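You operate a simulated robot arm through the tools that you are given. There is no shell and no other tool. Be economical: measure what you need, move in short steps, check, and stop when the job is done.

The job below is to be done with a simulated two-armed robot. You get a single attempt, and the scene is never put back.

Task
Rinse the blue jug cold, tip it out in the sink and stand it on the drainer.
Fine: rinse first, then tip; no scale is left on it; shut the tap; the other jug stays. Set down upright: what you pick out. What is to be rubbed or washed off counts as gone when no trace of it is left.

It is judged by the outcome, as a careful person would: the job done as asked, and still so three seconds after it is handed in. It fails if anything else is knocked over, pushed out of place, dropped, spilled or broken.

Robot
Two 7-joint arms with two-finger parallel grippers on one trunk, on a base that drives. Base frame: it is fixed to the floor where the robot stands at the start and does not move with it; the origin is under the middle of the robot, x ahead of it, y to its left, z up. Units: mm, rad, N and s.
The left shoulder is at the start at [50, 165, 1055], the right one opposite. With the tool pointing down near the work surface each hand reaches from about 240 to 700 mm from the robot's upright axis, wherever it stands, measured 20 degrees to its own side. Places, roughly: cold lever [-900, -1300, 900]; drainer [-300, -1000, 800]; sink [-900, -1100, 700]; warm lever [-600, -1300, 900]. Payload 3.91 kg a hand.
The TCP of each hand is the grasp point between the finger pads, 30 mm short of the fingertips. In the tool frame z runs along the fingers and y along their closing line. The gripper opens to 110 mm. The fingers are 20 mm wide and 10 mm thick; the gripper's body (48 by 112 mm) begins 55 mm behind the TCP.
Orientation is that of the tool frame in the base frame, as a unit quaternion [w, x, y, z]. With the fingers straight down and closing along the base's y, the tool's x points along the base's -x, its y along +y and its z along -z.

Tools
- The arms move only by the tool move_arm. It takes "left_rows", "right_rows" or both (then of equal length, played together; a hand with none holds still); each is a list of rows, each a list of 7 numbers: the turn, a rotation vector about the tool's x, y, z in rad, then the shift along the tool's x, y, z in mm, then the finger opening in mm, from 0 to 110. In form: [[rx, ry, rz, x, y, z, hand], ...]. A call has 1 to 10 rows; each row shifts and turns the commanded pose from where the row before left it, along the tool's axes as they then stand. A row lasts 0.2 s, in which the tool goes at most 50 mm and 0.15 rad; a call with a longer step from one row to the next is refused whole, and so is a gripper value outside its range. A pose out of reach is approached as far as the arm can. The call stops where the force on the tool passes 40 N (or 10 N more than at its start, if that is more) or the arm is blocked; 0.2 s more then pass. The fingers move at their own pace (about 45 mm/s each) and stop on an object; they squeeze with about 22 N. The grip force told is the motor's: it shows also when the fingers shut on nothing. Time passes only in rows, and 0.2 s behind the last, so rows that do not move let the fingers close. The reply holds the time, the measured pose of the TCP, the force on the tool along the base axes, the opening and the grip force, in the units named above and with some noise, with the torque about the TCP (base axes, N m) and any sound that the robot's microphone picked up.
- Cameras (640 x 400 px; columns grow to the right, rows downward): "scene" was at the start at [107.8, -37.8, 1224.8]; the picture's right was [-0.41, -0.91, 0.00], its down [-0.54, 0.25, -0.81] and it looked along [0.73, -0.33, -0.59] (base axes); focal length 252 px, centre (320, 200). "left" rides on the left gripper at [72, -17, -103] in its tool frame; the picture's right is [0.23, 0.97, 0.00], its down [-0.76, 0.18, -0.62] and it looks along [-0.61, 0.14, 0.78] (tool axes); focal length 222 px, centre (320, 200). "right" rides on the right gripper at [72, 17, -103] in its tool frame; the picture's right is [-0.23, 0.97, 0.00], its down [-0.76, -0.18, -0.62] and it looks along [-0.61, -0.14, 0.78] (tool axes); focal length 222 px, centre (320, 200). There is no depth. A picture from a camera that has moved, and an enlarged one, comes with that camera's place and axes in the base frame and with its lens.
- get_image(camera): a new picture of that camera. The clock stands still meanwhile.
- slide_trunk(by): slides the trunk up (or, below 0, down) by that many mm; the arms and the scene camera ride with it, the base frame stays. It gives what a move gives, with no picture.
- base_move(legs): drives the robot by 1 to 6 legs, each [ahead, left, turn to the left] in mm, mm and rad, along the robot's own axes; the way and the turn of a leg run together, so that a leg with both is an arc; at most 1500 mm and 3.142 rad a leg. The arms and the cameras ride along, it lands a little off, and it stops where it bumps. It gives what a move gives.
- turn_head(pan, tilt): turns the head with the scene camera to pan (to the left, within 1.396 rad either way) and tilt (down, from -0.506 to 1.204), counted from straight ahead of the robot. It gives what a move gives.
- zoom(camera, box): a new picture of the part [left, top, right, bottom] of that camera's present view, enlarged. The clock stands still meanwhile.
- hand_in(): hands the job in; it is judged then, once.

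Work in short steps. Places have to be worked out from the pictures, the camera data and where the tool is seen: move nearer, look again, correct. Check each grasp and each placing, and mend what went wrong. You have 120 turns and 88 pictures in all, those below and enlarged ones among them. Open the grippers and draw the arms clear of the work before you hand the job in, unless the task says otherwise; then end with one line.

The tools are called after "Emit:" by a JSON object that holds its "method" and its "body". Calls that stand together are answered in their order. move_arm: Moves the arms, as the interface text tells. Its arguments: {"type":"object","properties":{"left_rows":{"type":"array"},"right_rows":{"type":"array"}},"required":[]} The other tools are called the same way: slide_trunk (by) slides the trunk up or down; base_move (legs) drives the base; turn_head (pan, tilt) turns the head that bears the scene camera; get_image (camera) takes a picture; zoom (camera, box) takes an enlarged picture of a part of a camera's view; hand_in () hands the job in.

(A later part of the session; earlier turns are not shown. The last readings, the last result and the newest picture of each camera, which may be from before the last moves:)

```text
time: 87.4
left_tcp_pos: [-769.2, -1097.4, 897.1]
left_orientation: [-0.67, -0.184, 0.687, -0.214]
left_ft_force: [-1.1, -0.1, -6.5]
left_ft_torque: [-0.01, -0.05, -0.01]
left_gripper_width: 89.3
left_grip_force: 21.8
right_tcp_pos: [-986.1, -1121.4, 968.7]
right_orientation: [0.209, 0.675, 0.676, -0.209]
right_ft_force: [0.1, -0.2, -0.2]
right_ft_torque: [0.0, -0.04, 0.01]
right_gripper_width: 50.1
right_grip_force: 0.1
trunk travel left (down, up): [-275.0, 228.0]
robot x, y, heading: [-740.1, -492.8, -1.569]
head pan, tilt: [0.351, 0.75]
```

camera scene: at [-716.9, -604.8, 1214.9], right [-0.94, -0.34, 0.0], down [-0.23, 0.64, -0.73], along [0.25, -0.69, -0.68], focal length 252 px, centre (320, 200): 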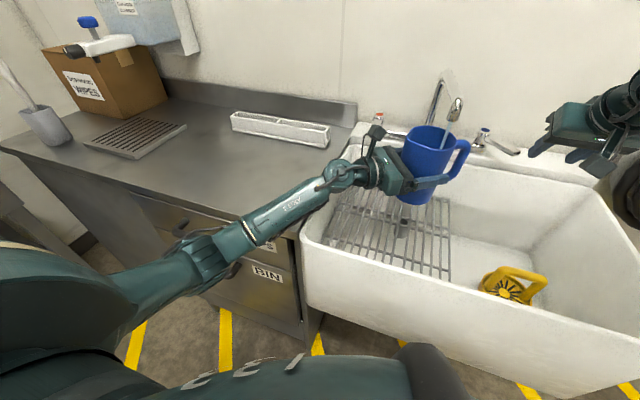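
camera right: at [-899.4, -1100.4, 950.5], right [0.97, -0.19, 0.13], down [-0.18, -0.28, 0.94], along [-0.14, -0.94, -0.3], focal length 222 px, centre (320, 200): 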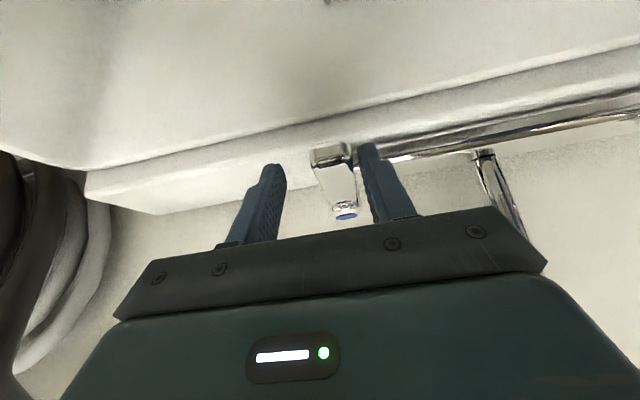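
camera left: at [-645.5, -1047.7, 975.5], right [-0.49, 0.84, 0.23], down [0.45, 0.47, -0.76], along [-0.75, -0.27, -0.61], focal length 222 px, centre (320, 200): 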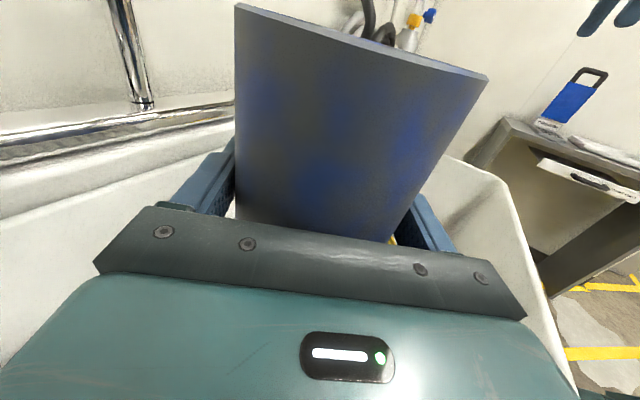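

The jug is about a third full. Withdrawing it clear of the stream (still mid-basin) to tip it out there.

Emit:
{"method": "move_arm", "body": {"left_rows": [[0, 0, 0, 0, 5, -12, 50], [0, 0, 0, 0, 8, -20, 50], [0, 0, 0, 0, 9, -23, 50], [0, 0, 0, 0, 9, -23, 50], [0, 0, 0, 0, 8, -23, 50], [0, 0, 0, 0, 5, -15, 50], [0, 0, 0, 0, 3, -8, 50], [0, 0, 0, 0, 0, 0, 50]]}}

Emit:
{"method": "move_arm", "body": {"left_rows": [[0, 0, -0.1, 0, 0, 0, 50], [0, 0, -0.12, 0, 0, 0, 50], [0, 0, -0.14, 0, 0, 0, 50], [0, 0, -0.14, 0, 0, 0, 50], [0, 0, -0.14, 0, 0, 0, 50], [0, 0, -0.14, 0, 0, 0, 50], [0, 0, -0.14, 0, 0, 0, 50]]}}

Emit:
{"method": "get_image", "body": {"camera": "scene"}}

```text
time: 89.2
left_tcp_pos: [-691.1, -990.8, 897.6]
left_orientation: [-0.67, -0.184, 0.687, -0.215]
left_ft_force: [0.0, -0.6, -6.7]
left_ft_torque: [0.0, 0.04, 0.0]
left_gripper_width: 89.5
left_grip_force: 21.5
right_tcp_pos: [-986.2, -1120.6, 968.9]
right_orientation: [0.209, 0.675, 0.676, -0.209]
right_ft_force: [0.0, 0.0, -0.5]
right_ft_torque: [0.01, 0.06, 0.03]
right_gripper_width: 50.2
right_grip_force: 0.0
trunk travel left (down, up): [-275.0, 228.0]
robot x, y, heading: [-743.3, -497.1, -1.569]
head pan, tilt: [0.351, 0.75]
```

```text
time: 90.8
left_tcp_pos: [-691.3, -990.8, 897.3]
left_orientation: [0.695, 0.471, -0.533, -0.105]
left_ft_force: [0.2, 0.2, -6.1]
left_ft_torque: [-0.12, -0.09, 0.0]
left_gripper_width: 89.3
left_grip_force: 21.9
right_tcp_pos: [-988.0, -1120.5, 969.6]
right_orientation: [0.21, 0.674, 0.676, -0.209]
right_ft_force: [0.3, 0.0, -0.1]
right_ft_torque: [-0.04, -0.02, 0.01]
right_gripper_width: 50.2
right_grip_force: 0.1
trunk travel left (down, up): [-275.0, 228.0]
robot x, y, heading: [-745.2, -492.8, -1.574]
head pan, tilt: [0.351, 0.75]
```

```text
29 pictures are left
camera scene: at [-716.9, -604.9, 1214.8], right [-0.94, -0.34, 0.0], down [-0.23, 0.64, -0.73], along [0.25, -0.69, -0.68], focal length 252 px, centre (320, 200)
```

scene: 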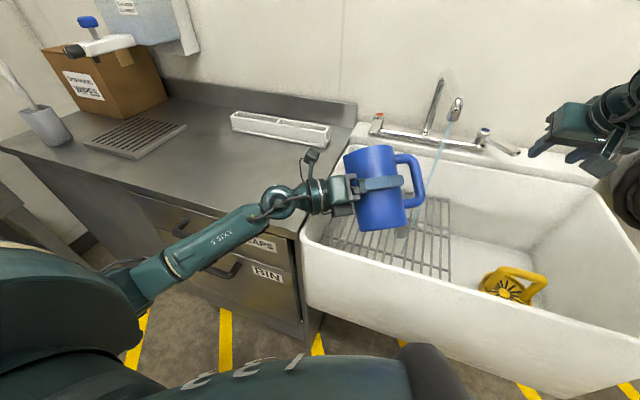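

Tipping towards the back of the basin works; continuing to about 140°.

Emit:
{"method": "move_arm", "body": {"left_rows": [[0, 0, -0.14, 0, 0, 0, 50], [0, 0, -0.14, 0, 0, 0, 50], [0, 0, -0.14, 0, 0, 0, 50], [0, 0, -0.14, 0, 0, 0, 50], [0, 0, -0.14, 0, 0, 0, 50], [0, 0, -0.14, 0, 0, 0, 50], [0, 0, -0.14, 0, 0, 0, 50], [0, 0, -0.14, 0, 0, 0, 50], [0, 0, -0.14, 0, 0, 0, 50], [0, 0, -0.14, 0, 0, 0, 50]]}}

Emit:
{"method": "move_arm", "body": {"left_rows": [[0, 0, 0, 0, 0, 0, 50], [0, 0, 0, 0, 0, 0, 50], [0, 0, 0, 0, 0, 0, 50], [0, 0, 0, 0, 0, 0, 50], [0, 0, 0, 0, 0, 0, 50], [0, 0, 0, 0, 0, 0, 50], [0, 0, 0, 0, 0, 0, 50], [0, 0, 0, 0, 0, 0, 50], [0, 0, 0, 0, 0, 0, 50], [0, 0, 0, 0, 0, 0, 50]]}}

Emit:
{"method": "get_image", "body": {"camera": "scene"}}

```text
time: 93.0
left_tcp_pos: [-686.6, -994.8, 903.4]
left_orientation: [0.475, 0.698, -0.109, -0.524]
left_ft_force: [15.6, -19.2, 26.7]
left_ft_torque: [-0.95, -4.84, -2.74]
left_gripper_width: 88.9
left_grip_force: 22.0
right_tcp_pos: [-984.6, -1121.1, 971.0]
right_orientation: [0.209, 0.674, 0.677, -0.209]
right_ft_force: [-0.5, 0.6, -0.1]
right_ft_torque: [-0.03, -0.03, 0.02]
right_gripper_width: 50.2
right_grip_force: 0.0
trunk travel left (down, up): [-275.0, 228.0]
robot x, y, heading: [-742.3, -494.0, -1.567]
head pan, tilt: [0.351, 0.75]
```

```text
time: 95.2
left_tcp_pos: [-687.9, -994.0, 904.4]
left_orientation: [0.475, 0.699, -0.109, -0.524]
left_ft_force: [22.0, -13.5, 37.0]
left_ft_torque: [-0.23, -6.63, -2.2]
left_gripper_width: 88.9
left_grip_force: 22.2
right_tcp_pos: [-985.4, -1119.5, 969.9]
right_orientation: [0.21, 0.675, 0.675, -0.211]
right_ft_force: [0.8, -0.6, -0.8]
right_ft_torque: [0.03, 0.0, 0.02]
right_gripper_width: 50.0
right_grip_force: 0.2
trunk travel left (down, up): [-275.0, 228.0]
robot x, y, heading: [-745.4, -497.1, -1.567]
head pan, tilt: [0.351, 0.75]
```

```text
28 pictures are left
camera scene: at [-716.1, -602.8, 1215.2], right [-0.94, -0.34, 0.0], down [-0.24, 0.64, -0.73], along [0.25, -0.69, -0.68], focal length 252 px, centre (320, 200)
```

scene: 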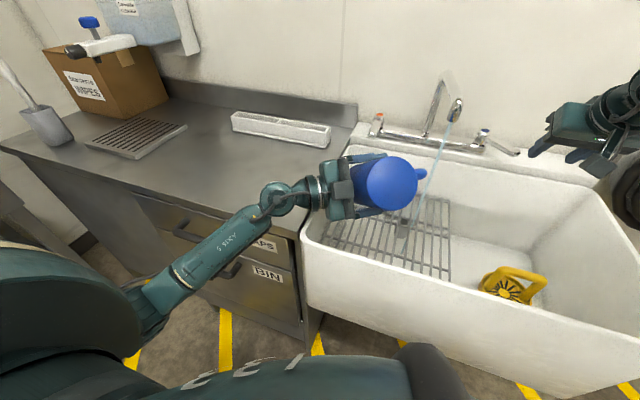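

The gripper's camera has met the basin rim at 129° of tip (the jug itself is fine and mouth-down). Lifting 50 mm to free it, staying over the basin, and completing the pour.

Emit:
{"method": "move_arm", "body": {"left_rows": [[0, 0, 0, -12.6, 15.5, 0, 50], [0, 0, 0, -12.6, 15.5, 0, 50], [0, 0, 0, -12.6, 15.5, 0, 50], [0, 0, -0.1, 0, 0, 0, 50], [0, 0, -0.1, 0, 0, 0, 50], [0, 0, 0, 0, 0, 0, 50], [0, 0, 0, 0, 0, 0, 50], [0, 0, 0, 0, 0, 0, 50], [0, 0, 0, 0, 0, 0, 50]]}}

Emit:
{"method": "get_image", "body": {"camera": "scene"}}

```text
time: 97.2
left_tcp_pos: [-690.9, -994.2, 957.4]
left_orientation: [0.41, 0.71, -0.034, -0.572]
left_ft_force: [-0.2, 0.6, -2.2]
left_ft_torque: [0.0, 0.0, -0.01]
left_gripper_width: 88.7
left_grip_force: 21.9
right_tcp_pos: [-986.5, -1120.7, 968.8]
right_orientation: [0.209, 0.675, 0.676, -0.209]
right_ft_force: [-0.8, 0.0, 0.0]
right_ft_torque: [0.01, -0.01, -0.01]
right_gripper_width: 50.1
right_grip_force: 0.0
trunk travel left (down, up): [-275.0, 228.0]
robot x, y, heading: [-746.0, -494.9, -1.574]
head pan, tilt: [0.351, 0.75]
```

```text
27 pictures are left
camera scene: at [-716.9, -604.5, 1214.9], right [-0.94, -0.34, 0.0], down [-0.23, 0.64, -0.73], along [0.25, -0.69, -0.68], focal length 252 px, centre (320, 200)
```

scene: 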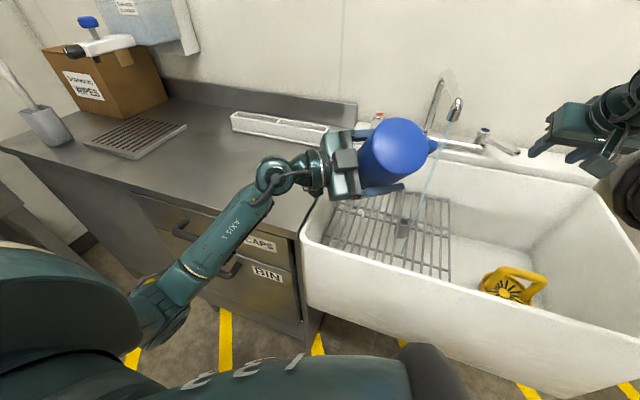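

Emptied. Rolling back upright (2.47 rad).

Emit:
{"method": "move_arm", "body": {"left_rows": [[0, 0, 0.1454, 0, 0, 0, 50], [0, 0, 0.1454, 0, 0, 0, 50], [0, 0, 0.1454, 0, 0, 0, 50], [0, 0, 0.1454, 0, 0, 0, 50], [0, 0, 0.1454, 0, 0, 0, 50], [0, 0, 0.1454, 0, 0, 0, 50], [0, 0, 0.1454, 0, 0, 0, 50], [0, 0, 0.1454, 0, 0, 0, 50], [0, 0, 0.1454, 0, 0, 0, 50]]}}

Emit:
{"method": "move_arm", "body": {"left_rows": [[0, 0, 0.1454, 0, 0, 0, 50], [0, 0, 0.1454, 0, 0, 0, 50], [0, 0, 0.1454, 0, 0, 0, 50], [0, 0, 0.1454, 0, 0, 0, 50], [0, 0, 0.1454, 0, 0, 0, 50], [0, 0, 0.1454, 0, 0, 0, 50], [0, 0, 0.1454, 0, 0, 0, 50], [0, 0, 0.1454, 0, 0, 0, 50], [0, 0, 0, 0, 0, 0, 50]]}}

Emit:
{"method": "zoom", "body": {"camera": "scene", "box": [300, 60, 540, 250]}}

```text
time: 99.2
left_tcp_pos: [-690.6, -994.0, 957.3]
left_orientation: [0.674, 0.541, -0.46, -0.204]
left_ft_force: [0.4, -0.7, -0.9]
left_ft_torque: [-0.04, -0.03, 0.01]
left_gripper_width: 88.8
left_grip_force: 22.3
right_tcp_pos: [-986.8, -1121.1, 969.1]
right_orientation: [0.209, 0.675, 0.676, -0.209]
right_ft_force: [-0.7, 0.3, 0.1]
right_ft_torque: [0.01, -0.02, 0.02]
right_gripper_width: 49.9
right_grip_force: 0.0
trunk travel left (down, up): [-275.0, 228.0]
robot x, y, heading: [-745.4, -494.3, -1.571]
head pan, tilt: [0.351, 0.75]
```

```text
time: 101.2
left_tcp_pos: [-690.8, -993.3, 958.0]
left_orientation: [-0.675, -0.2, 0.682, -0.199]
left_ft_force: [0.0, 0.0, -2.0]
left_ft_torque: [0.03, -0.01, -0.02]
left_gripper_width: 88.6
left_grip_force: 22.8
right_tcp_pos: [-985.4, -1120.9, 968.6]
right_orientation: [0.209, 0.675, 0.676, -0.209]
right_ft_force: [0.2, 0.4, -0.5]
right_ft_torque: [-0.01, -0.01, -0.04]
right_gripper_width: 49.8
right_grip_force: 0.0
trunk travel left (down, up): [-275.0, 228.0]
robot x, y, heading: [-743.9, -494.3, -1.571]
head pan, tilt: [0.351, 0.75]
```

```text
2.11 times, centred on (420, 155) of scene
camera zoom: at [-716.9, -604.5, 1214.9], right [-0.94, -0.34, 0.0], down [-0.23, 0.64, -0.73], along [0.25, -0.69, -0.68], focal length 530 px, centre (110, 295)
```

zoom: 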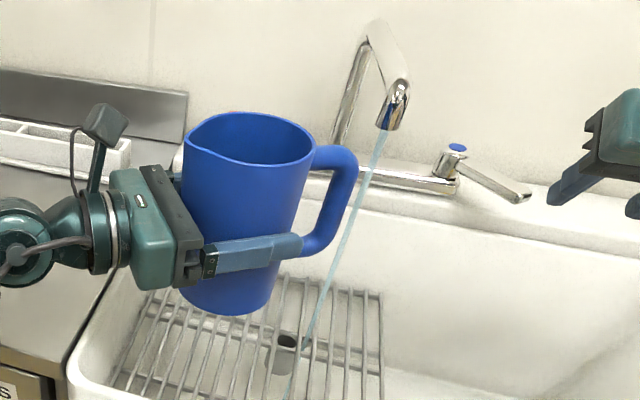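

Jug is upright, empty (≈2 N) and clean. Now to shut the tap: withdraw the jug 60 mm from the spout, shut the right fingers, drive forward 100 mm and look at the lever.

Emit:
{"method": "move_arm", "body": {"left_rows": [[0, 0, 0, 0, 0, -20, 50], [0, 0, 0, 0, 0, -20, 50], [0, 0, 0, 0, 0, -20, 50], [0, 0, 0, 0, 0, 0, 50], [0, 0, 0, 0, 0, 0, 50]], "right_rows": [[0, 0, 0, 0, -8, 0, 0], [0, 0, 0, 0, -8, 0, 0], [0, 0, 0, 0, -8, 0, 0], [0, 0, 0, 0, 0, 0, 0], [0, 0, 0, 0, 0, 0, 0]]}}

Emit:
{"method": "base_move", "body": {"legs": [[95, 0, 0]]}}

Emit:
{"method": "turn_head", "body": {"pan": -0.2, "tilt": 0.6}}

Emit:
{"method": "get_image", "body": {"camera": "right"}}

Emit:
{"method": "get_image", "body": {"camera": "scene"}}

```text
time: 102.4
left_tcp_pos: [-639.8, -960.7, 957.6]
left_orientation: [-0.675, -0.2, 0.682, -0.198]
left_ft_force: [-0.4, -0.3, -1.7]
left_ft_torque: [-0.02, -0.03, 0.01]
left_gripper_width: 88.7
left_grip_force: 22.0
right_tcp_pos: [-1010.6, -1121.2, 968.8]
right_orientation: [0.21, 0.675, 0.676, -0.209]
right_ft_force: [-0.3, 1.2, 0.5]
right_ft_torque: [-0.01, 0.03, 0.01]
right_gripper_width: 0.0
right_grip_force: 22.2
trunk travel left (down, up): [-275.0, 228.0]
robot x, y, heading: [-744.8, -497.3, -1.57]
head pan, tilt: [0.351, 0.75]
```

```text
time: 103.5
left_tcp_pos: [-639.4, -1055.4, 956.6]
left_orientation: [-0.675, -0.2, 0.682, -0.198]
left_ft_force: [0.8, -0.4, -0.8]
left_ft_torque: [0.0, -0.04, 0.01]
left_gripper_width: 88.6
left_grip_force: 21.4
right_tcp_pos: [-1009.7, -1215.9, 969.1]
right_orientation: [0.21, 0.675, 0.676, -0.208]
right_ft_force: [0.1, 0.4, 0.0]
right_ft_torque: [0.01, -0.01, -0.03]
right_gripper_width: 0.1
right_grip_force: 22.2
trunk travel left (down, up): [-275.0, 228.0]
robot x, y, heading: [-743.9, -588.7, -1.568]
head pan, tilt: [0.351, 0.75]
```

```text
time: 104.5
left_tcp_pos: [-639.4, -1054.7, 958.5]
left_orientation: [-0.675, -0.2, 0.682, -0.198]
left_ft_force: [-0.9, 0.3, -1.0]
left_ft_torque: [0.01, -0.03, -0.01]
left_gripper_width: 88.8
left_grip_force: 21.7
right_tcp_pos: [-1011.3, -1216.2, 968.7]
right_orientation: [0.209, 0.675, 0.676, -0.209]
right_ft_force: [0.6, 0.1, -0.8]
right_ft_torque: [-0.02, 0.02, 0.0]
right_gripper_width: 0.0
right_grip_force: 22.0
trunk travel left (down, up): [-275.0, 228.0]
robot x, y, heading: [-744.7, -591.6, -1.569]
head pan, tilt: [-0.201, 0.6]
```

```text
25 pictures are left
camera right: at [-992.0, -1097.5, 1013.8], right [0.97, -0.19, 0.13], down [-0.18, -0.28, 0.94], along [-0.14, -0.94, -0.3], focal length 222 px, centre (320, 200)
```

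right: 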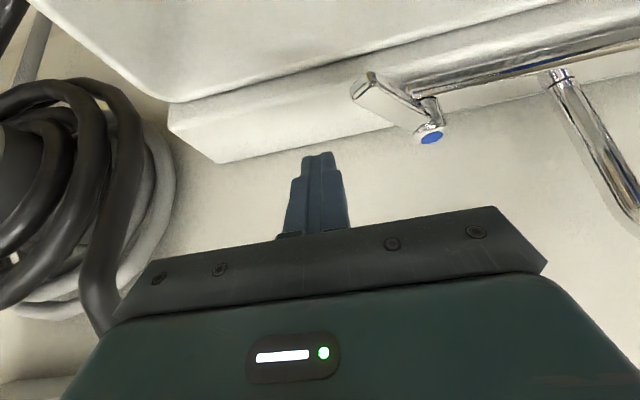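

```text
24 pictures are left
camera scene: at [-762.8, -708.6, 1227.7], right [-0.98, 0.2, 0.0], down [0.11, 0.55, -0.82], along [-0.16, -0.81, -0.57], focal length 252 px, centre (320, 200)
```

scene: 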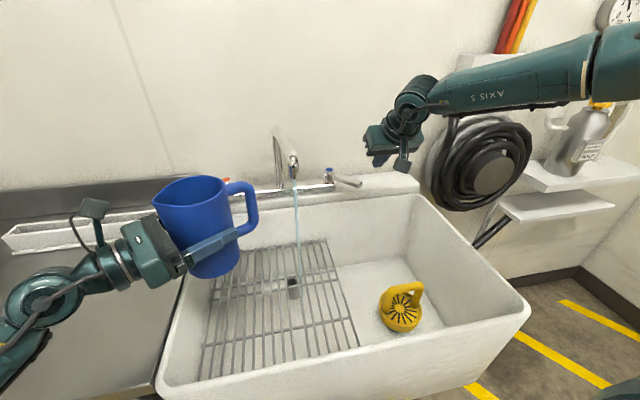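

The lever stands ≈40° open with its tip near (-970, -1235). I'll tilt the right tool 0.3 rad further for reach, and drop the closed fingers to the right of the paddle.

Emit:
{"method": "move_arm", "body": {"right_rows": [[0, -0.15, 0, 0, 0, 0, 0], [0, -0.15, 0, 0, 0, 0, 0], [0, 0, 0, 14, 0, 20, 0], [0, 0, 0, 14, 0, 20, 0], [0, 0, 0, 14, 0, 21, 0], [0, 0, 0, 0, 0, 0, 0]]}}

Emit:
{"method": "get_image", "body": {"camera": "right"}}

```text
time: 105.9
left_tcp_pos: [-638.8, -1055.2, 956.9]
left_orientation: [-0.675, -0.2, 0.682, -0.197]
left_ft_force: [-0.1, -0.4, -1.1]
left_ft_torque: [0.04, -0.03, -0.04]
left_gripper_width: 88.6
left_grip_force: 22.1
right_tcp_pos: [-1009.6, -1237.5, 897.8]
right_orientation: [0.308, 0.636, 0.637, -0.308]
right_ft_force: [0.0, 0.2, -0.3]
right_ft_torque: [-0.02, 0.01, 0.02]
right_gripper_width: 0.0
right_grip_force: 21.7
trunk travel left (down, up): [-275.0, 228.0]
robot x, y, heading: [-742.0, -590.7, -1.566]
head pan, tilt: [-0.201, 0.6]
```

```text
23 pictures are left
camera right: at [-991.9, -1111.8, 905.7], right [0.97, -0.14, 0.18], down [-0.18, 0.02, 0.98], along [-0.14, -0.99, -0.01], focal length 222 px, centre (320, 200)
```

right: 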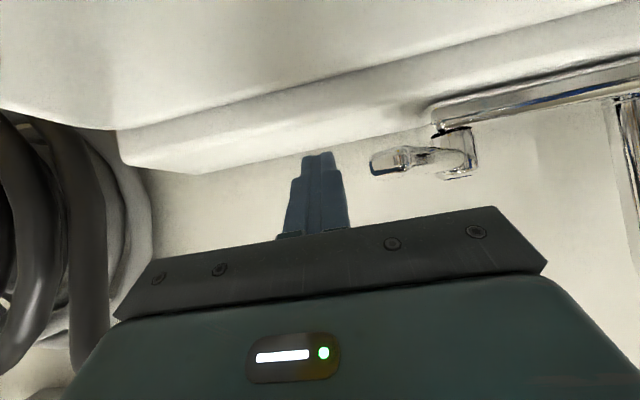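

Fingers are level with the paddle. Pushing it left (+x) in small steps back to its shut position.

Emit:
{"method": "move_arm", "body": {"right_rows": [[0, 0, 0, 0, 12, 0, 0], [0, 0, 0, 0, 12, 0, 0], [0, 0, 0, 0, 12, 0, 0], [0, 0, 0, 0, 12, 0, 0], [0, 0, 0, 0, 10, 0, 0], [0, 0, 0, 0, 8, 0, 0], [0, 0, 0, 0, 5, 0, 0], [0, 0, 0, 0, 4, 0, 0]]}}

Emit:
{"method": "get_image", "body": {"camera": "scene"}}

Emit:
{"method": "get_image", "body": {"camera": "right"}}

```text
time: 107.7
left_tcp_pos: [-640.1, -1055.5, 958.4]
left_orientation: [-0.675, -0.201, 0.682, -0.199]
left_ft_force: [0.4, -0.8, -1.3]
left_ft_torque: [0.01, -0.04, -0.01]
left_gripper_width: 88.5
left_grip_force: 22.0
right_tcp_pos: [-940.0, -1233.0, 900.9]
right_orientation: [0.308, 0.636, 0.637, -0.308]
right_ft_force: [-0.9, 0.8, -0.1]
right_ft_torque: [0.0, -0.01, 0.02]
right_gripper_width: 0.2
right_grip_force: 22.4
right hand out of reach, approached as far as the arm can: row 7
trunk travel left (down, up): [-275.0, 228.0]
robot x, y, heading: [-744.5, -588.6, -1.573]
head pan, tilt: [-0.201, 0.6]
```

```text
22 pictures are left
camera scene: at [-762.9, -708.6, 1227.8], right [-0.98, 0.2, 0.0], down [0.11, 0.55, -0.83], along [-0.16, -0.81, -0.57], focal length 252 px, centre (320, 200)
```

scene: 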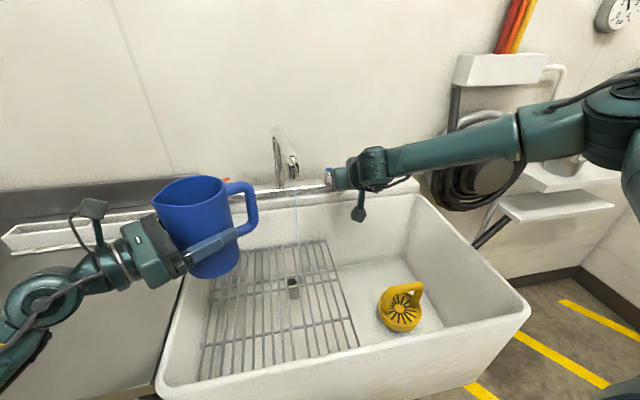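

```text
21 pictures are left
camera right: at [-921.3, -1106.6, 908.9], right [0.97, -0.14, 0.18], down [-0.18, 0.01, 0.98], along [-0.14, -0.99, -0.01], focal length 222 px, centre (320, 200)
```

right: 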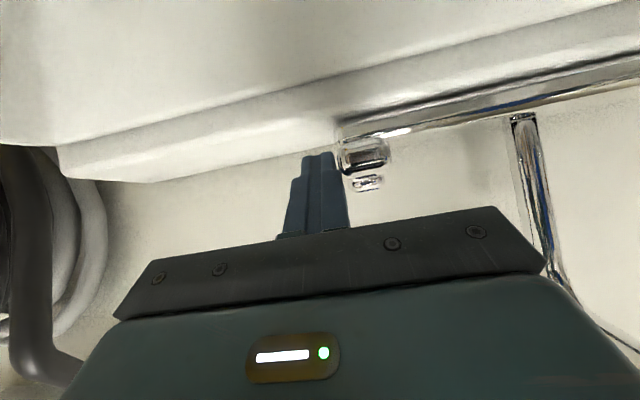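

A thin stream remains; a few millimetres more are needed but the arm is at its limit. I'll nudge the base 12 mm to its left, which carries the finger on.

Emit:
{"method": "base_move", "body": {"legs": [[0, 12, 0]]}}

Emit:
{"method": "zoom", "body": {"camera": "scene", "box": [240, 130, 400, 300]}}

```text
time: 108.5
left_tcp_pos: [-630.0, -1055.6, 959.2]
left_orientation: [-0.674, -0.2, 0.683, -0.199]
left_ft_force: [-0.9, 0.3, -1.5]
left_ft_torque: [0.02, -0.06, -0.01]
left_gripper_width: 88.6
left_grip_force: 22.7
right_tcp_pos: [-932.2, -1232.0, 901.3]
right_orientation: [0.306, 0.639, 0.635, -0.309]
right_ft_force: [-23.3, 2.8, 1.4]
right_ft_torque: [-0.01, -0.01, 0.04]
right_gripper_width: 0.1
right_grip_force: 21.9
trunk travel left (down, up): [-275.0, 228.0]
robot x, y, heading: [-729.3, -593.1, -1.574]
head pan, tilt: [-0.201, 0.6]
```

```text
2.35 times, centred on (320, 215) of scene
camera zoom: at [-753.3, -708.0, 1227.8], right [-0.98, 0.2, 0.0], down [0.11, 0.55, -0.83], along [-0.16, -0.81, -0.56], focal length 592 px, centre (320, 165)
```

zoom: 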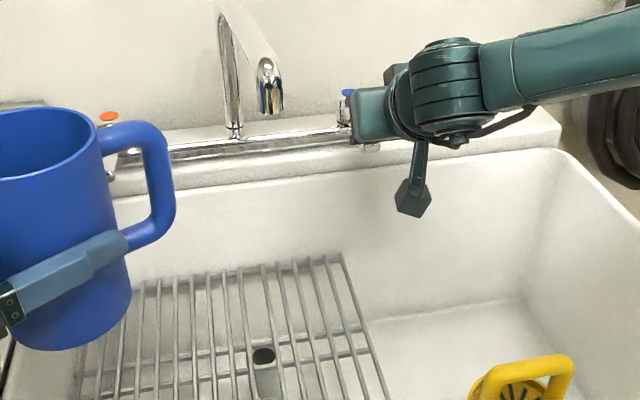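

The stream has stopped and the -23 N reading is the lever's end stop. Easing the right hand off, then up and back.

Emit:
{"method": "move_arm", "body": {"right_rows": [[0, 0, 0, 0, -15, 0, 0], [0, 0, 0, 0, -20, 0, 0], [0, 0, 0, -28, 0, -22, 0], [0, 0, 0, -28, 0, -22, 0], [0, 0, 0, -28, 0, -22, 0], [0, 0, 0, 20, -20, -30, 0], [0, 0, 0, 20, -20, -30, 0], [0, 0, 0, 20, -20, -30, 0]]}}

Emit:
{"method": "zoom", "body": {"camera": "scene", "box": [240, 110, 440, 300]}}

```text
time: 110.3
left_tcp_pos: [-628.0, -1056.3, 958.3]
left_orientation: [-0.675, -0.199, 0.682, -0.197]
left_ft_force: [0.4, 0.2, -1.1]
left_ft_torque: [0.01, -0.02, 0.0]
left_gripper_width: 88.6
left_grip_force: 21.9
right_tcp_pos: [-1025.3, -1123.6, 1017.8]
right_orientation: [0.305, 0.639, 0.634, -0.31]
right_ft_force: [-0.2, -0.8, -0.4]
right_ft_torque: [0.01, -0.01, 0.01]
right_gripper_width: 0.3
right_grip_force: 22.3
trunk travel left (down, up): [-275.0, 228.0]
robot x, y, heading: [-733.3, -592.5, -1.57]
head pan, tilt: [-0.201, 0.6]
```

```text
2.11 times, centred on (340, 205) of scene
camera zoom: at [-751.5, -708.2, 1227.8], right [-0.98, 0.2, 0.0], down [0.11, 0.55, -0.83], along [-0.16, -0.81, -0.56], focal length 530 px, centre (278, 190)
```

zoom: 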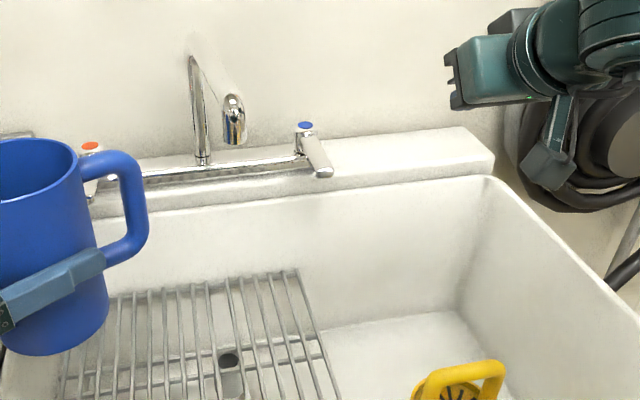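

Tap is shut, lever straight, no stream. Before placing, I'll look over the counter for the drainer: the slotted plate triangulates to ≈(80,-1095), which differs from the rough place given.

Emit:
{"method": "turn_head", "body": {"pan": 0.75, "tilt": 0.5}}

Emit:
{"method": "get_image", "body": {"camera": "scene"}}

```text
time: 111.5
left_tcp_pos: [-628.4, -1055.8, 958.4]
left_orientation: [-0.675, -0.2, 0.682, -0.198]
left_ft_force: [-0.1, -0.6, -1.0]
left_ft_torque: [0.04, -0.04, -0.03]
left_gripper_width: 88.7
left_grip_force: 21.9
right_tcp_pos: [-1024.6, -1125.0, 1016.0]
right_orientation: [0.306, 0.638, 0.635, -0.309]
right_ft_force: [0.1, 0.4, 0.5]
right_ft_torque: [-0.02, 0.01, -0.03]
right_gripper_width: 0.0
right_grip_force: 22.1
trunk travel left (down, up): [-275.0, 228.0]
robot x, y, heading: [-735.0, -589.2, -1.573]
head pan, tilt: [0.75, 0.499]
```

```text
18 pictures are left
camera scene: at [-671.6, -688.5, 1236.8], right [-0.73, -0.68, 0.0], down [-0.33, 0.35, -0.88], along [0.6, -0.64, -0.48], focal length 252 px, centre (320, 200)
```

scene: 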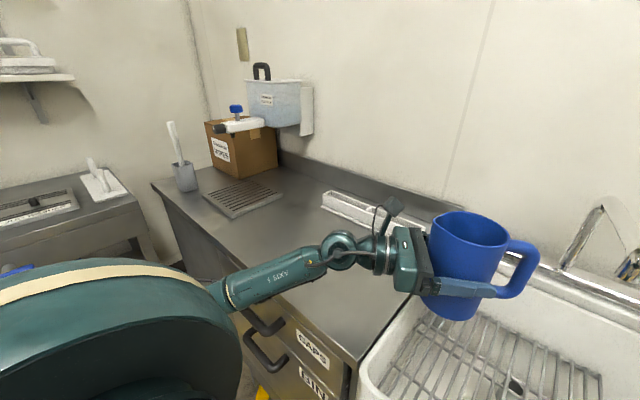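

The hint (-300,-1000) is on the steel counter between sink and slotted plate, so I'll drive over with the jug held high and inspect that surface closely before choosing.

Emit:
{"method": "move_arm", "body": {"left_rows": [[0, 0, 0, 30, 0, 0, 50], [0, 0, 0, 30, 0, 0, 50]], "right_rows": [[0, 0, 0, 0, 0, -30, 0], [0, 0, 0, 0, 0, -30, 0]]}}

Emit:
{"method": "base_move", "body": {"legs": [[-130, 0, 0], [0, 430, 0]]}}

Emit:
{"method": "turn_head", "body": {"pan": 0.05, "tilt": 0.75}}

Emit:
{"method": "get_image", "body": {"camera": "scene"}}

```text
time: 112.1
left_tcp_pos: [-629.7, -1055.0, 1017.7]
left_orientation: [-0.675, -0.2, 0.682, -0.198]
left_ft_force: [0.6, 0.2, -1.3]
left_ft_torque: [0.02, -0.06, 0.02]
left_gripper_width: 88.8
left_grip_force: 21.7
right_tcp_pos: [-1023.8, -1077.2, 1055.7]
right_orientation: [0.306, 0.638, 0.635, -0.31]
right_ft_force: [0.3, 0.8, 0.3]
right_ft_torque: [0.03, 0.0, 0.0]
right_gripper_width: 0.0
right_grip_force: 22.1
trunk travel left (down, up): [-275.0, 228.0]
robot x, y, heading: [-730.9, -589.3, -1.572]
head pan, tilt: [0.75, 0.499]
```

```text
time: 117.3
left_tcp_pos: [-202.8, -926.7, 1016.5]
left_orientation: [-0.675, -0.199, 0.682, -0.197]
left_ft_force: [-0.1, 0.4, -1.4]
left_ft_torque: [-0.01, -0.02, 0.01]
left_gripper_width: 88.5
left_grip_force: 22.0
right_tcp_pos: [-597.7, -948.3, 1055.1]
right_orientation: [0.306, 0.639, 0.634, -0.31]
right_ft_force: [0.7, -0.5, -0.1]
right_ft_torque: [-0.02, -0.01, 0.02]
right_gripper_width: 0.1
right_grip_force: 21.9
trunk travel left (down, up): [-275.0, 228.0]
robot x, y, heading: [-303.0, -462.2, -1.573]
head pan, tilt: [0.75, 0.499]
```

```text
time: 118.3
left_tcp_pos: [-203.2, -925.7, 1016.5]
left_orientation: [-0.676, -0.199, 0.682, -0.197]
left_ft_force: [0.7, -0.1, -1.3]
left_ft_torque: [-0.01, 0.01, -0.02]
left_gripper_width: 88.8
left_grip_force: 21.8
right_tcp_pos: [-597.3, -948.5, 1053.7]
right_orientation: [0.304, 0.64, 0.633, -0.31]
right_ft_force: [-0.2, -0.2, 0.2]
right_ft_torque: [-0.03, 0.01, 0.02]
right_gripper_width: 0.0
right_grip_force: 22.2
trunk travel left (down, up): [-275.0, 228.0]
robot x, y, heading: [-303.5, -457.5, -1.576]
head pan, tilt: [0.051, 0.75]
```

```text
17 pictures are left
camera scene: at [-301.2, -575.1, 1214.9], right [-1.0, -0.05, 0.0], down [-0.03, 0.68, -0.73], along [0.03, -0.73, -0.68], focal length 252 px, centre (320, 200)
```

scene: 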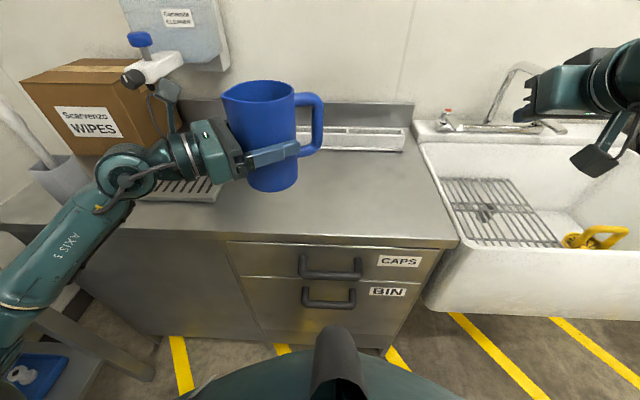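

The only drainer-like thing is the slotted plate, spanning x≈-32..175, y≈-1188..-978 (centre ≈(72,-1083), top ≈815). I'll yaw the left tool 40° to point more forward, keeping elbow and wrist away from bench and counter.

Emit:
{"method": "move_arm", "body": {"left_rows": [[0.14, 0, 0, 0, 0, 16, 50], [0.14, 0, 0, 0, 0, 16, 50], [0.14, 0, 0, 0, 0, 16, 50], [0.14, 0, 0, 0, 0, 16, 50], [0.14, 0, 0, 0, 0, 16, 50], [0, 0, 0, 0, 0, 0, 50]]}}

Emit:
{"method": "base_move", "body": {"legs": [[0, 230, 0.004]]}}

Emit:
{"method": "turn_head", "body": {"pan": 0.3, "tilt": 0.7}}

Emit:
{"method": "get_image", "body": {"camera": "scene"}}

```text
time: 119.6
left_tcp_pos: [-137.3, -1004.4, 977.6]
left_orientation: [-0.489, -0.367, 0.622, -0.49]
left_ft_force: [-1.0, 0.5, -0.1]
left_ft_torque: [0.04, -0.01, -0.01]
left_gripper_width: 88.4
left_grip_force: 22.1
left hand out of reach, approached as far as the arm can: row 4, 5
right_tcp_pos: [-598.0, -948.5, 1055.8]
right_orientation: [0.306, 0.639, 0.634, -0.311]
right_ft_force: [-0.1, 0.6, -0.2]
right_ft_torque: [0.0, 0.02, -0.02]
right_gripper_width: 0.0
right_grip_force: 21.6
trunk travel left (down, up): [-275.0, 228.0]
robot x, y, heading: [-300.8, -464.7, -1.575]
head pan, tilt: [0.051, 0.75]
stopped in row 6 (left hand): the arm was blocked; the commanded pose is now the measured one
```

```text
time: 122.2
left_tcp_pos: [95.7, -1004.6, 978.0]
left_orientation: [-0.489, -0.368, 0.621, -0.49]
left_ft_force: [-0.3, -0.2, -1.8]
left_ft_torque: [0.04, -0.02, -0.01]
left_gripper_width: 88.5
left_grip_force: 21.5
right_tcp_pos: [-367.6, -949.0, 1054.0]
right_orientation: [0.305, 0.639, 0.634, -0.311]
right_ft_force: [-0.8, 0.7, -1.0]
right_ft_torque: [0.01, 0.01, -0.02]
right_gripper_width: 0.3
right_grip_force: 22.2
trunk travel left (down, up): [-275.0, 228.0]
robot x, y, heading: [-71.2, -464.1, -1.573]
head pan, tilt: [0.051, 0.75]
```

```text
time: 123.0
left_tcp_pos: [95.3, -1004.0, 977.3]
left_orientation: [-0.489, -0.368, 0.621, -0.49]
left_ft_force: [0.2, -0.3, -0.9]
left_ft_torque: [0.05, 0.02, 0.0]
left_gripper_width: 88.3
left_grip_force: 22.3
right_tcp_pos: [-366.2, -949.1, 1055.1]
right_orientation: [0.306, 0.638, 0.635, -0.31]
right_ft_force: [0.6, 0.0, -0.3]
right_ft_torque: [0.04, 0.0, -0.01]
right_gripper_width: 0.1
right_grip_force: 22.5
trunk travel left (down, up): [-275.0, 228.0]
robot x, y, heading: [-75.6, -465.5, -1.567]
head pan, tilt: [0.3, 0.7]
```

```text
16 pictures are left
camera scene: at [-50.0, -574.0, 1219.1], right [-0.96, -0.29, 0.0], down [-0.19, 0.62, -0.76], along [0.23, -0.73, -0.64], focal length 252 px, centre (320, 200)
```

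scene: 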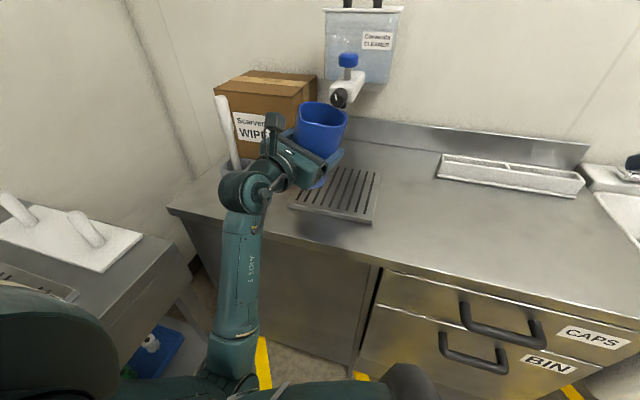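

The yaw ran into a wrist limit and left the jug tilted 14° (it's empty). The plate re-measures as x≈-40..165, y≈-1200..-990. I'll undo a little yaw and level the tool.

Emit:
{"method": "move_arm", "body": {"left_rows": [[-0.12, 0, 0, 5, 0, 0, 50], [-0.12, 0, 0, 5, 0, 0, 50], [0, 0, -0.126, 5, 0, 0, 50], [0, 0, -0.126, 5, 0, 0, 50], [0, 0, 0, 0, 0, 0, 50]]}}

```text
time: 124.2
left_tcp_pos: [91.1, -1003.2, 995.9]
left_orientation: [-0.576, -0.391, 0.633, -0.34]
left_ft_force: [-0.2, 11.2, -16.6]
left_ft_torque: [-0.25, -0.52, 0.07]
left_gripper_width: 89.3
left_grip_force: 22.3
right_tcp_pos: [-365.3, -948.3, 1055.1]
right_orientation: [0.305, 0.639, 0.635, -0.31]
right_ft_force: [0.3, -0.2, -0.3]
right_ft_torque: [0.0, 0.02, 0.0]
right_gripper_width: 0.0
right_grip_force: 21.7
trunk travel left (down, up): [-275.0, 228.0]
robot x, y, heading: [-75.5, -462.4, -1.57]
head pan, tilt: [0.3, 0.7]
```

There's an unexpected contact force (+11 N y, -17 N z) on the jug. Looking before any further move.

Emit:
{"method": "zoom", "body": {"camera": "scene", "box": [190, 0, 430, 240]}}

```text
1.67 times, centred on (310, 120) of scene
camera zoom: at [-49.6, -573.9, 1219.0], right [-0.96, -0.29, 0.0], down [-0.19, 0.62, -0.76], along [0.23, -0.73, -0.64], focal length 419 px, centre (337, 333)
```

zoom: 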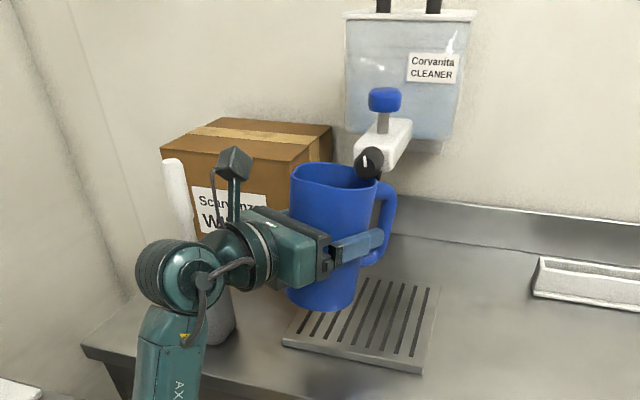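

The jug's handle has touched the nozzle of the wall-mounted cleaner dispenser, which hangs right above this slotted plate – so that plate is the dispenser's drip tray, not the drainer. Backing out: lower slightly, then straight back.

Emit:
{"method": "move_arm", "body": {"left_rows": [[0, 0, 0, -8, 0, 0, 50], [0, 0, 0, -8, 0, -4, 50], [0, 0, 0, -8, 0, -10, 50], [0, 0, 0, 0, 0, -20, 50], [0, 0, 0, 0, 0, -20, 50], [0, 0, 0, 0, 0, -20, 50]]}}

Emit:
{"method": "get_image", "body": {"camera": "scene"}}

```text
time: 125.6
left_tcp_pos: [124.7, -935.5, 980.9]
left_orientation: [-0.578, -0.388, 0.632, -0.341]
left_ft_force: [-0.1, -0.7, -1.5]
left_ft_torque: [0.03, -0.03, -0.01]
left_gripper_width: 89.4
left_grip_force: 21.7
right_tcp_pos: [-364.5, -949.6, 1054.7]
right_orientation: [0.305, 0.638, 0.635, -0.31]
right_ft_force: [-0.6, -1.1, 0.5]
right_ft_torque: [-0.01, -0.05, -0.01]
right_gripper_width: 0.0
right_grip_force: 22.3
trunk travel left (down, up): [-275.0, 228.0]
robot x, y, heading: [-75.8, -461.4, -1.572]
head pan, tilt: [0.3, 0.7]
```

```text
14 pictures are left
camera scene: at [-49.8, -573.9, 1219.2], right [-0.96, -0.29, 0.0], down [-0.19, 0.62, -0.76], along [0.23, -0.73, -0.64], focal length 252 px, centre (320, 200)
```

scene: 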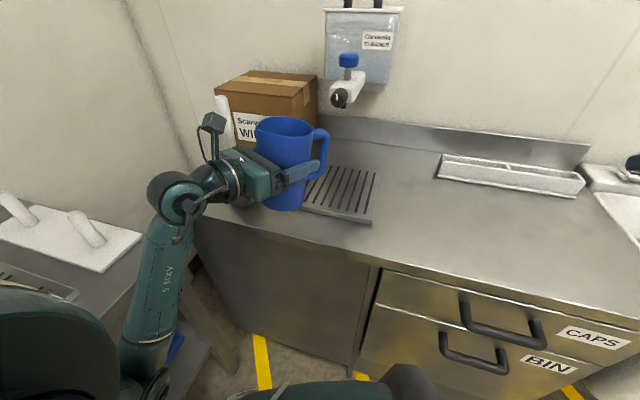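

Free again, nothing disturbed. Zooming on the counter area around the hinted drainer place.

Emit:
{"method": "zoom", "body": {"camera": "scene", "box": [370, 140, 640, 310]}}

Emit:
{"method": "zoom", "body": {"camera": "scene", "box": [270, 40, 430, 230]}}

```text
2.35 times, centred on (505, 225) of scene
camera zoom: at [-49.8, -573.9, 1219.2], right [-0.96, -0.29, 0.0], down [-0.19, 0.62, -0.76], along [0.23, -0.73, -0.64], focal length 592 px, centre (-115, 141)
```

zoom: 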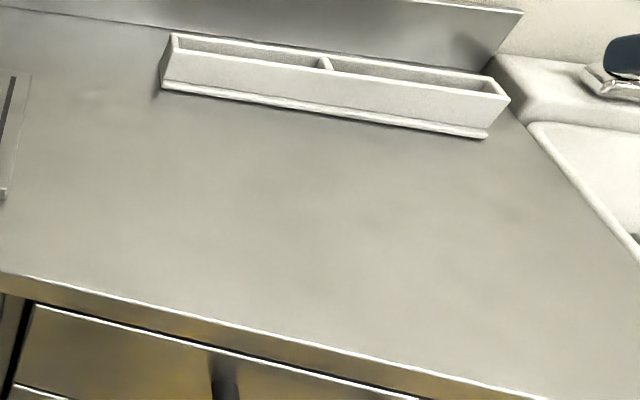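

```text
2.11 times, centred on (350, 135) of scene
camera zoom: at [-49.8, -573.9, 1219.2], right [-0.96, -0.29, 0.0], down [-0.19, 0.62, -0.76], along [0.23, -0.73, -0.64], focal length 530 px, centre (257, 337)
```

zoom: 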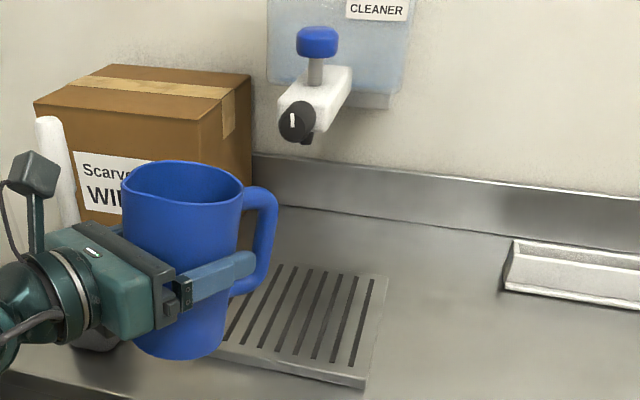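

The counter beside the sink is plain draining board, and all the other given places matched to within 50 mm, so the hinted spot (-300,-1000) on it is the drainer. I'll back off, drive right, and return there.

Emit:
{"method": "base_move", "body": {"legs": [[-60, 0, 0], [0, -425, 0], [60, 0, 0]]}}

Emit:
{"method": "turn_head", "body": {"pan": 0.35, "tilt": 0.65}}

Emit:
{"method": "get_image", "body": {"camera": "scene"}}

```text
time: 131.0
left_tcp_pos: [-300.2, -935.2, 980.7]
left_orientation: [-0.578, -0.388, 0.631, -0.342]
left_ft_force: [-0.3, -0.2, -0.5]
left_ft_torque: [0.01, -0.01, 0.0]
left_gripper_width: 88.7
left_grip_force: 21.8
right_tcp_pos: [-790.8, -948.2, 1053.9]
right_orientation: [0.304, 0.64, 0.634, -0.311]
right_ft_force: [0.0, -0.4, -0.2]
right_ft_torque: [0.01, -0.05, 0.0]
right_gripper_width: 0.0
right_grip_force: 22.3
trunk travel left (down, up): [-275.0, 228.0]
robot x, y, heading: [-501.3, -459.7, -1.573]
head pan, tilt: [0.3, 0.7]
```

```text
time: 131.6
left_tcp_pos: [-299.3, -935.0, 979.5]
left_orientation: [-0.578, -0.388, 0.632, -0.341]
left_ft_force: [0.0, 0.6, -1.1]
left_ft_torque: [0.02, -0.01, 0.0]
left_gripper_width: 88.9
left_grip_force: 22.4
right_tcp_pos: [-791.3, -947.2, 1055.3]
right_orientation: [0.306, 0.639, 0.634, -0.31]
right_ft_force: [0.7, -0.8, 0.4]
right_ft_torque: [0.02, 0.02, -0.04]
right_gripper_width: 0.0
right_grip_force: 22.3
trunk travel left (down, up): [-275.0, 228.0]
robot x, y, heading: [-498.5, -463.1, -1.571]
head pan, tilt: [0.351, 0.649]
```

```text
11 pictures are left
camera scene: at [-469.8, -573.0, 1223.5], right [-0.94, -0.34, 0.0], down [-0.21, 0.57, -0.8], along [0.27, -0.75, -0.6], focal length 252 px, centre (320, 200)
```

scene: 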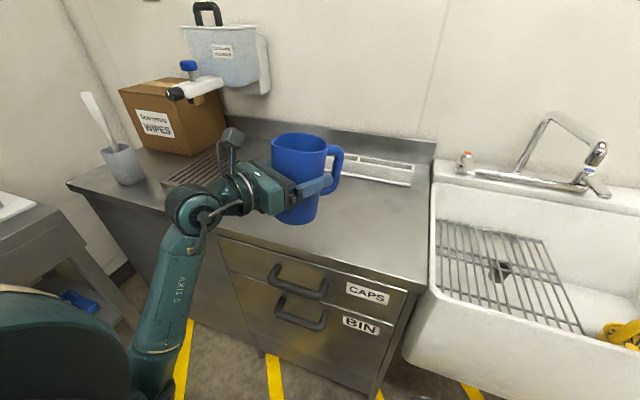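

Levelling the tool (0.1 rad pitch) and reaching 75 mm forward, then checking the jug's uprightness.

Emit:
{"method": "move_arm", "body": {"left_rows": [[0, 0.1, 0.018, 0, 0, 0, 50], [0, 0, 0, 0, -12, 22, 50], [0, 0, 0, 0, -12, 22, 50], [0, 0, 0, 0, -11, 22, 50], [0, 0, 0, -20, 0, 0, 50], [0, 0, 0, -20, 0, 0, 50], [0, 0, 0, 0, 0, 0, 50]]}}

Emit:
{"method": "zoom", "body": {"camera": "scene", "box": [220, 90, 400, 250]}}

Emit:
{"method": "get_image", "body": {"camera": "left"}}

```text
time: 133.2
left_tcp_pos: [-299.6, -1008.1, 939.0]
left_orientation: [-0.605, -0.364, 0.606, -0.366]
left_ft_force: [0.0, -0.1, -1.2]
left_ft_torque: [0.01, -0.01, 0.0]
left_gripper_width: 88.6
left_grip_force: 22.2
right_tcp_pos: [-792.0, -947.9, 1054.6]
right_orientation: [0.305, 0.639, 0.634, -0.31]
right_ft_force: [0.4, 0.2, 0.0]
right_ft_torque: [0.05, -0.01, -0.03]
right_gripper_width: 0.3
right_grip_force: 22.3
trunk travel left (down, up): [-275.0, 228.0]
robot x, y, heading: [-497.8, -460.0, -1.572]
head pan, tilt: [0.351, 0.649]
```

```text
2.50 times, centred on (310, 170) of scene
camera zoom: at [-469.8, -573.0, 1223.5], right [-0.94, -0.34, 0.0], down [-0.21, 0.57, -0.8], along [0.27, -0.75, -0.6], focal length 629 px, centre (345, 275)
```

zoom: 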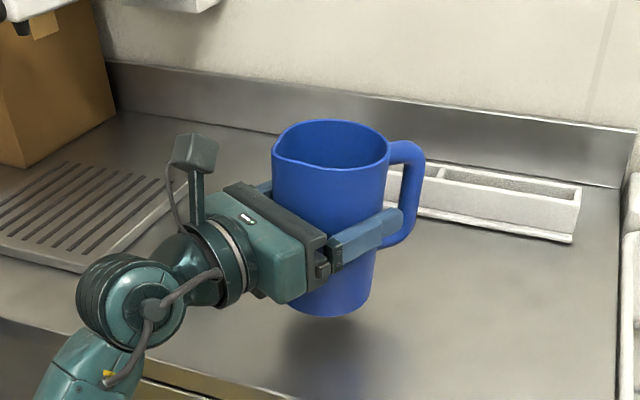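

```text
9 pictures are left
camera left: at [-237.5, -925.4, 1013.5], right [-0.86, 0.45, 0.23], down [0.13, 0.63, -0.76], along [-0.49, -0.63, -0.61], focal length 222 px, centre (320, 200)
```

left: 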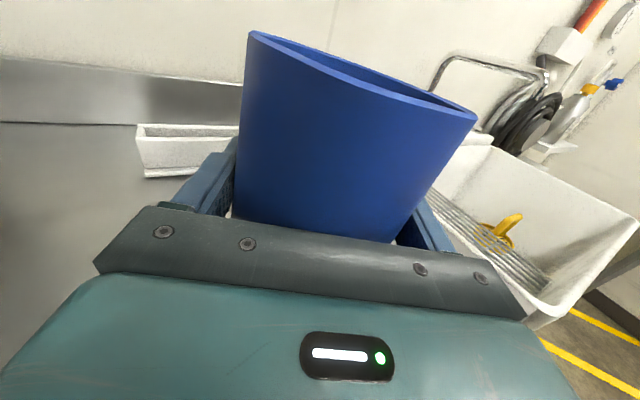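

The jug hangs upright but has slid ≈15 mm lower in the grip. Lowering in small steps until the force shows contact.

Emit:
{"method": "move_arm", "body": {"left_rows": [[0, 0, 0, -8, 0, 0, 50], [0, 0, 0, -8, 0, 0, 50], [0, 0, 0, -6, 0, 0, 50], [0, 0, 0, 0, 0, 0, 50]]}}

Emit:
{"method": "move_arm", "body": {"left_rows": [[0, 0, 0, -3, 0, 0, 50], [0, 0, 0, -3, 0, 0, 50], [0, 0, 0, 0, 0, 0, 50]]}}

Emit:
{"method": "zoom", "body": {"camera": "scene", "box": [220, 90, 400, 250]}}

```text
time: 134.2
left_tcp_pos: [-298.7, -1009.6, 918.3]
left_orientation: [-0.605, -0.364, 0.606, -0.365]
left_ft_force: [0.1, 0.4, -1.0]
left_ft_torque: [0.04, -0.04, -0.03]
left_gripper_width: 88.3
left_grip_force: 22.4
right_tcp_pos: [-790.9, -947.8, 1054.9]
right_orientation: [0.305, 0.639, 0.634, -0.31]
right_ft_force: [-0.5, -0.2, 0.2]
right_ft_torque: [0.03, 0.01, 0.0]
right_gripper_width: 0.1
right_grip_force: 22.3
trunk travel left (down, up): [-275.0, 228.0]
robot x, y, heading: [-499.2, -458.2, -1.576]
head pan, tilt: [0.351, 0.649]
```

```text
time: 135.0
left_tcp_pos: [-298.4, -1009.2, 912.8]
left_orientation: [-0.605, -0.366, 0.605, -0.366]
left_ft_force: [0.6, -0.6, -1.0]
left_ft_torque: [0.03, -0.03, -0.04]
left_gripper_width: 88.5
left_grip_force: 21.9
right_tcp_pos: [-791.6, -947.0, 1054.8]
right_orientation: [0.305, 0.639, 0.634, -0.31]
right_ft_force: [-0.8, -0.4, 0.2]
right_ft_torque: [0.01, -0.02, 0.0]
right_gripper_width: 0.0
right_grip_force: 21.8
trunk travel left (down, up): [-275.0, 228.0]
robot x, y, heading: [-498.8, -458.0, -1.571]
head pan, tilt: [0.351, 0.649]
```

```text
2.50 times, centred on (310, 170) of scene
camera zoom: at [-469.8, -573.0, 1223.5], right [-0.94, -0.34, 0.0], down [-0.21, 0.57, -0.8], along [0.27, -0.75, -0.6], focal length 629 px, centre (345, 275)
```

zoom: 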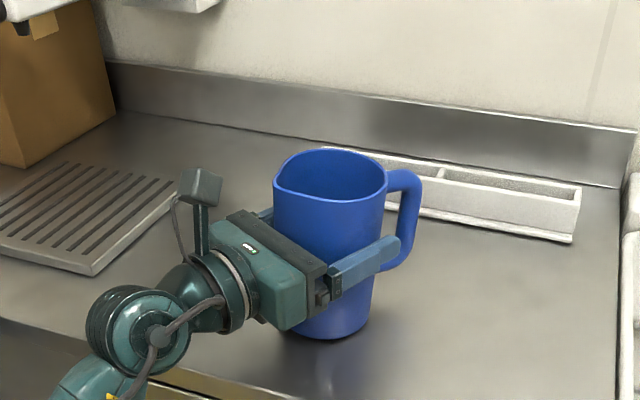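

Still hanging. Continuing down in 2–3 mm steps.

Emit:
{"method": "move_arm", "body": {"left_rows": [[0, 0, 0, -3, 0, 0, 50], [0, 0, 0, -3, 0, 0, 50], [0, 0, 0, 0, 0, 0, 50]]}}

Emit:
{"method": "move_arm", "body": {"left_rows": [[0, 0, 0, -2.5, 0, 0, 50], [0, 0, 0, -2.5, 0, 0, 50], [0, 0, 0, 0, 0, 0, 50]]}}

Emit:
{"method": "move_arm", "body": {"left_rows": [[0, 0, 0, -2.5, 0, 0, 50], [0, 0, 0, -2.5, 0, 0, 50], [0, 0, 0, 0, 0, 0, 50]]}}

```text
time: 135.8
left_tcp_pos: [-298.7, -1009.8, 909.2]
left_orientation: [0.606, 0.364, -0.603, 0.369]
left_ft_force: [2.7, -2.8, 10.3]
left_ft_torque: [-0.29, 0.09, 0.06]
left_gripper_width: 87.4
left_grip_force: 22.1
right_tcp_pos: [-791.2, -946.4, 1055.3]
right_orientation: [0.305, 0.639, 0.634, -0.31]
right_ft_force: [0.2, 0.2, -0.1]
right_ft_torque: [0.03, 0.02, -0.02]
right_gripper_width: 0.0
right_grip_force: 22.0
trunk travel left (down, up): [-275.0, 228.0]
robot x, y, heading: [-498.4, -460.4, -1.572]
head pan, tilt: [0.351, 0.649]
```

```text
time: 136.6
left_tcp_pos: [-299.1, -1009.0, 905.0]
left_orientation: [0.607, 0.363, -0.603, 0.369]
left_ft_force: [4.5, 1.7, 18.8]
left_ft_torque: [-0.12, 0.1, 0.1]
left_gripper_width: 86.3
left_grip_force: 22.4
right_tcp_pos: [-791.8, -946.0, 1056.6]
right_orientation: [0.306, 0.639, 0.634, -0.311]
right_ft_force: [-0.7, 0.2, 0.1]
right_ft_torque: [-0.02, 0.02, 0.02]
right_gripper_width: 0.1
right_grip_force: 22.2
trunk travel left (down, up): [-275.0, 228.0]
robot x, y, heading: [-498.8, -459.0, -1.571]
head pan, tilt: [0.351, 0.649]
```

```text
time: 137.4
left_tcp_pos: [-299.9, -1008.3, 898.4]
left_orientation: [0.607, 0.363, -0.605, 0.365]
left_ft_force: [0.1, -0.8, 17.9]
left_ft_torque: [0.15, 0.22, 0.11]
left_gripper_width: 84.6
left_grip_force: 21.6
right_tcp_pos: [-792.2, -944.4, 1056.3]
right_orientation: [0.306, 0.639, 0.633, -0.311]
right_ft_force: [0.4, -0.4, 0.7]
right_ft_torque: [-0.02, 0.0, -0.01]
right_gripper_width: 0.0
right_grip_force: 22.3
trunk travel left (down, up): [-275.0, 228.0]
robot x, y, heading: [-504.4, -460.2, -1.571]
head pan, tilt: [0.351, 0.649]
```

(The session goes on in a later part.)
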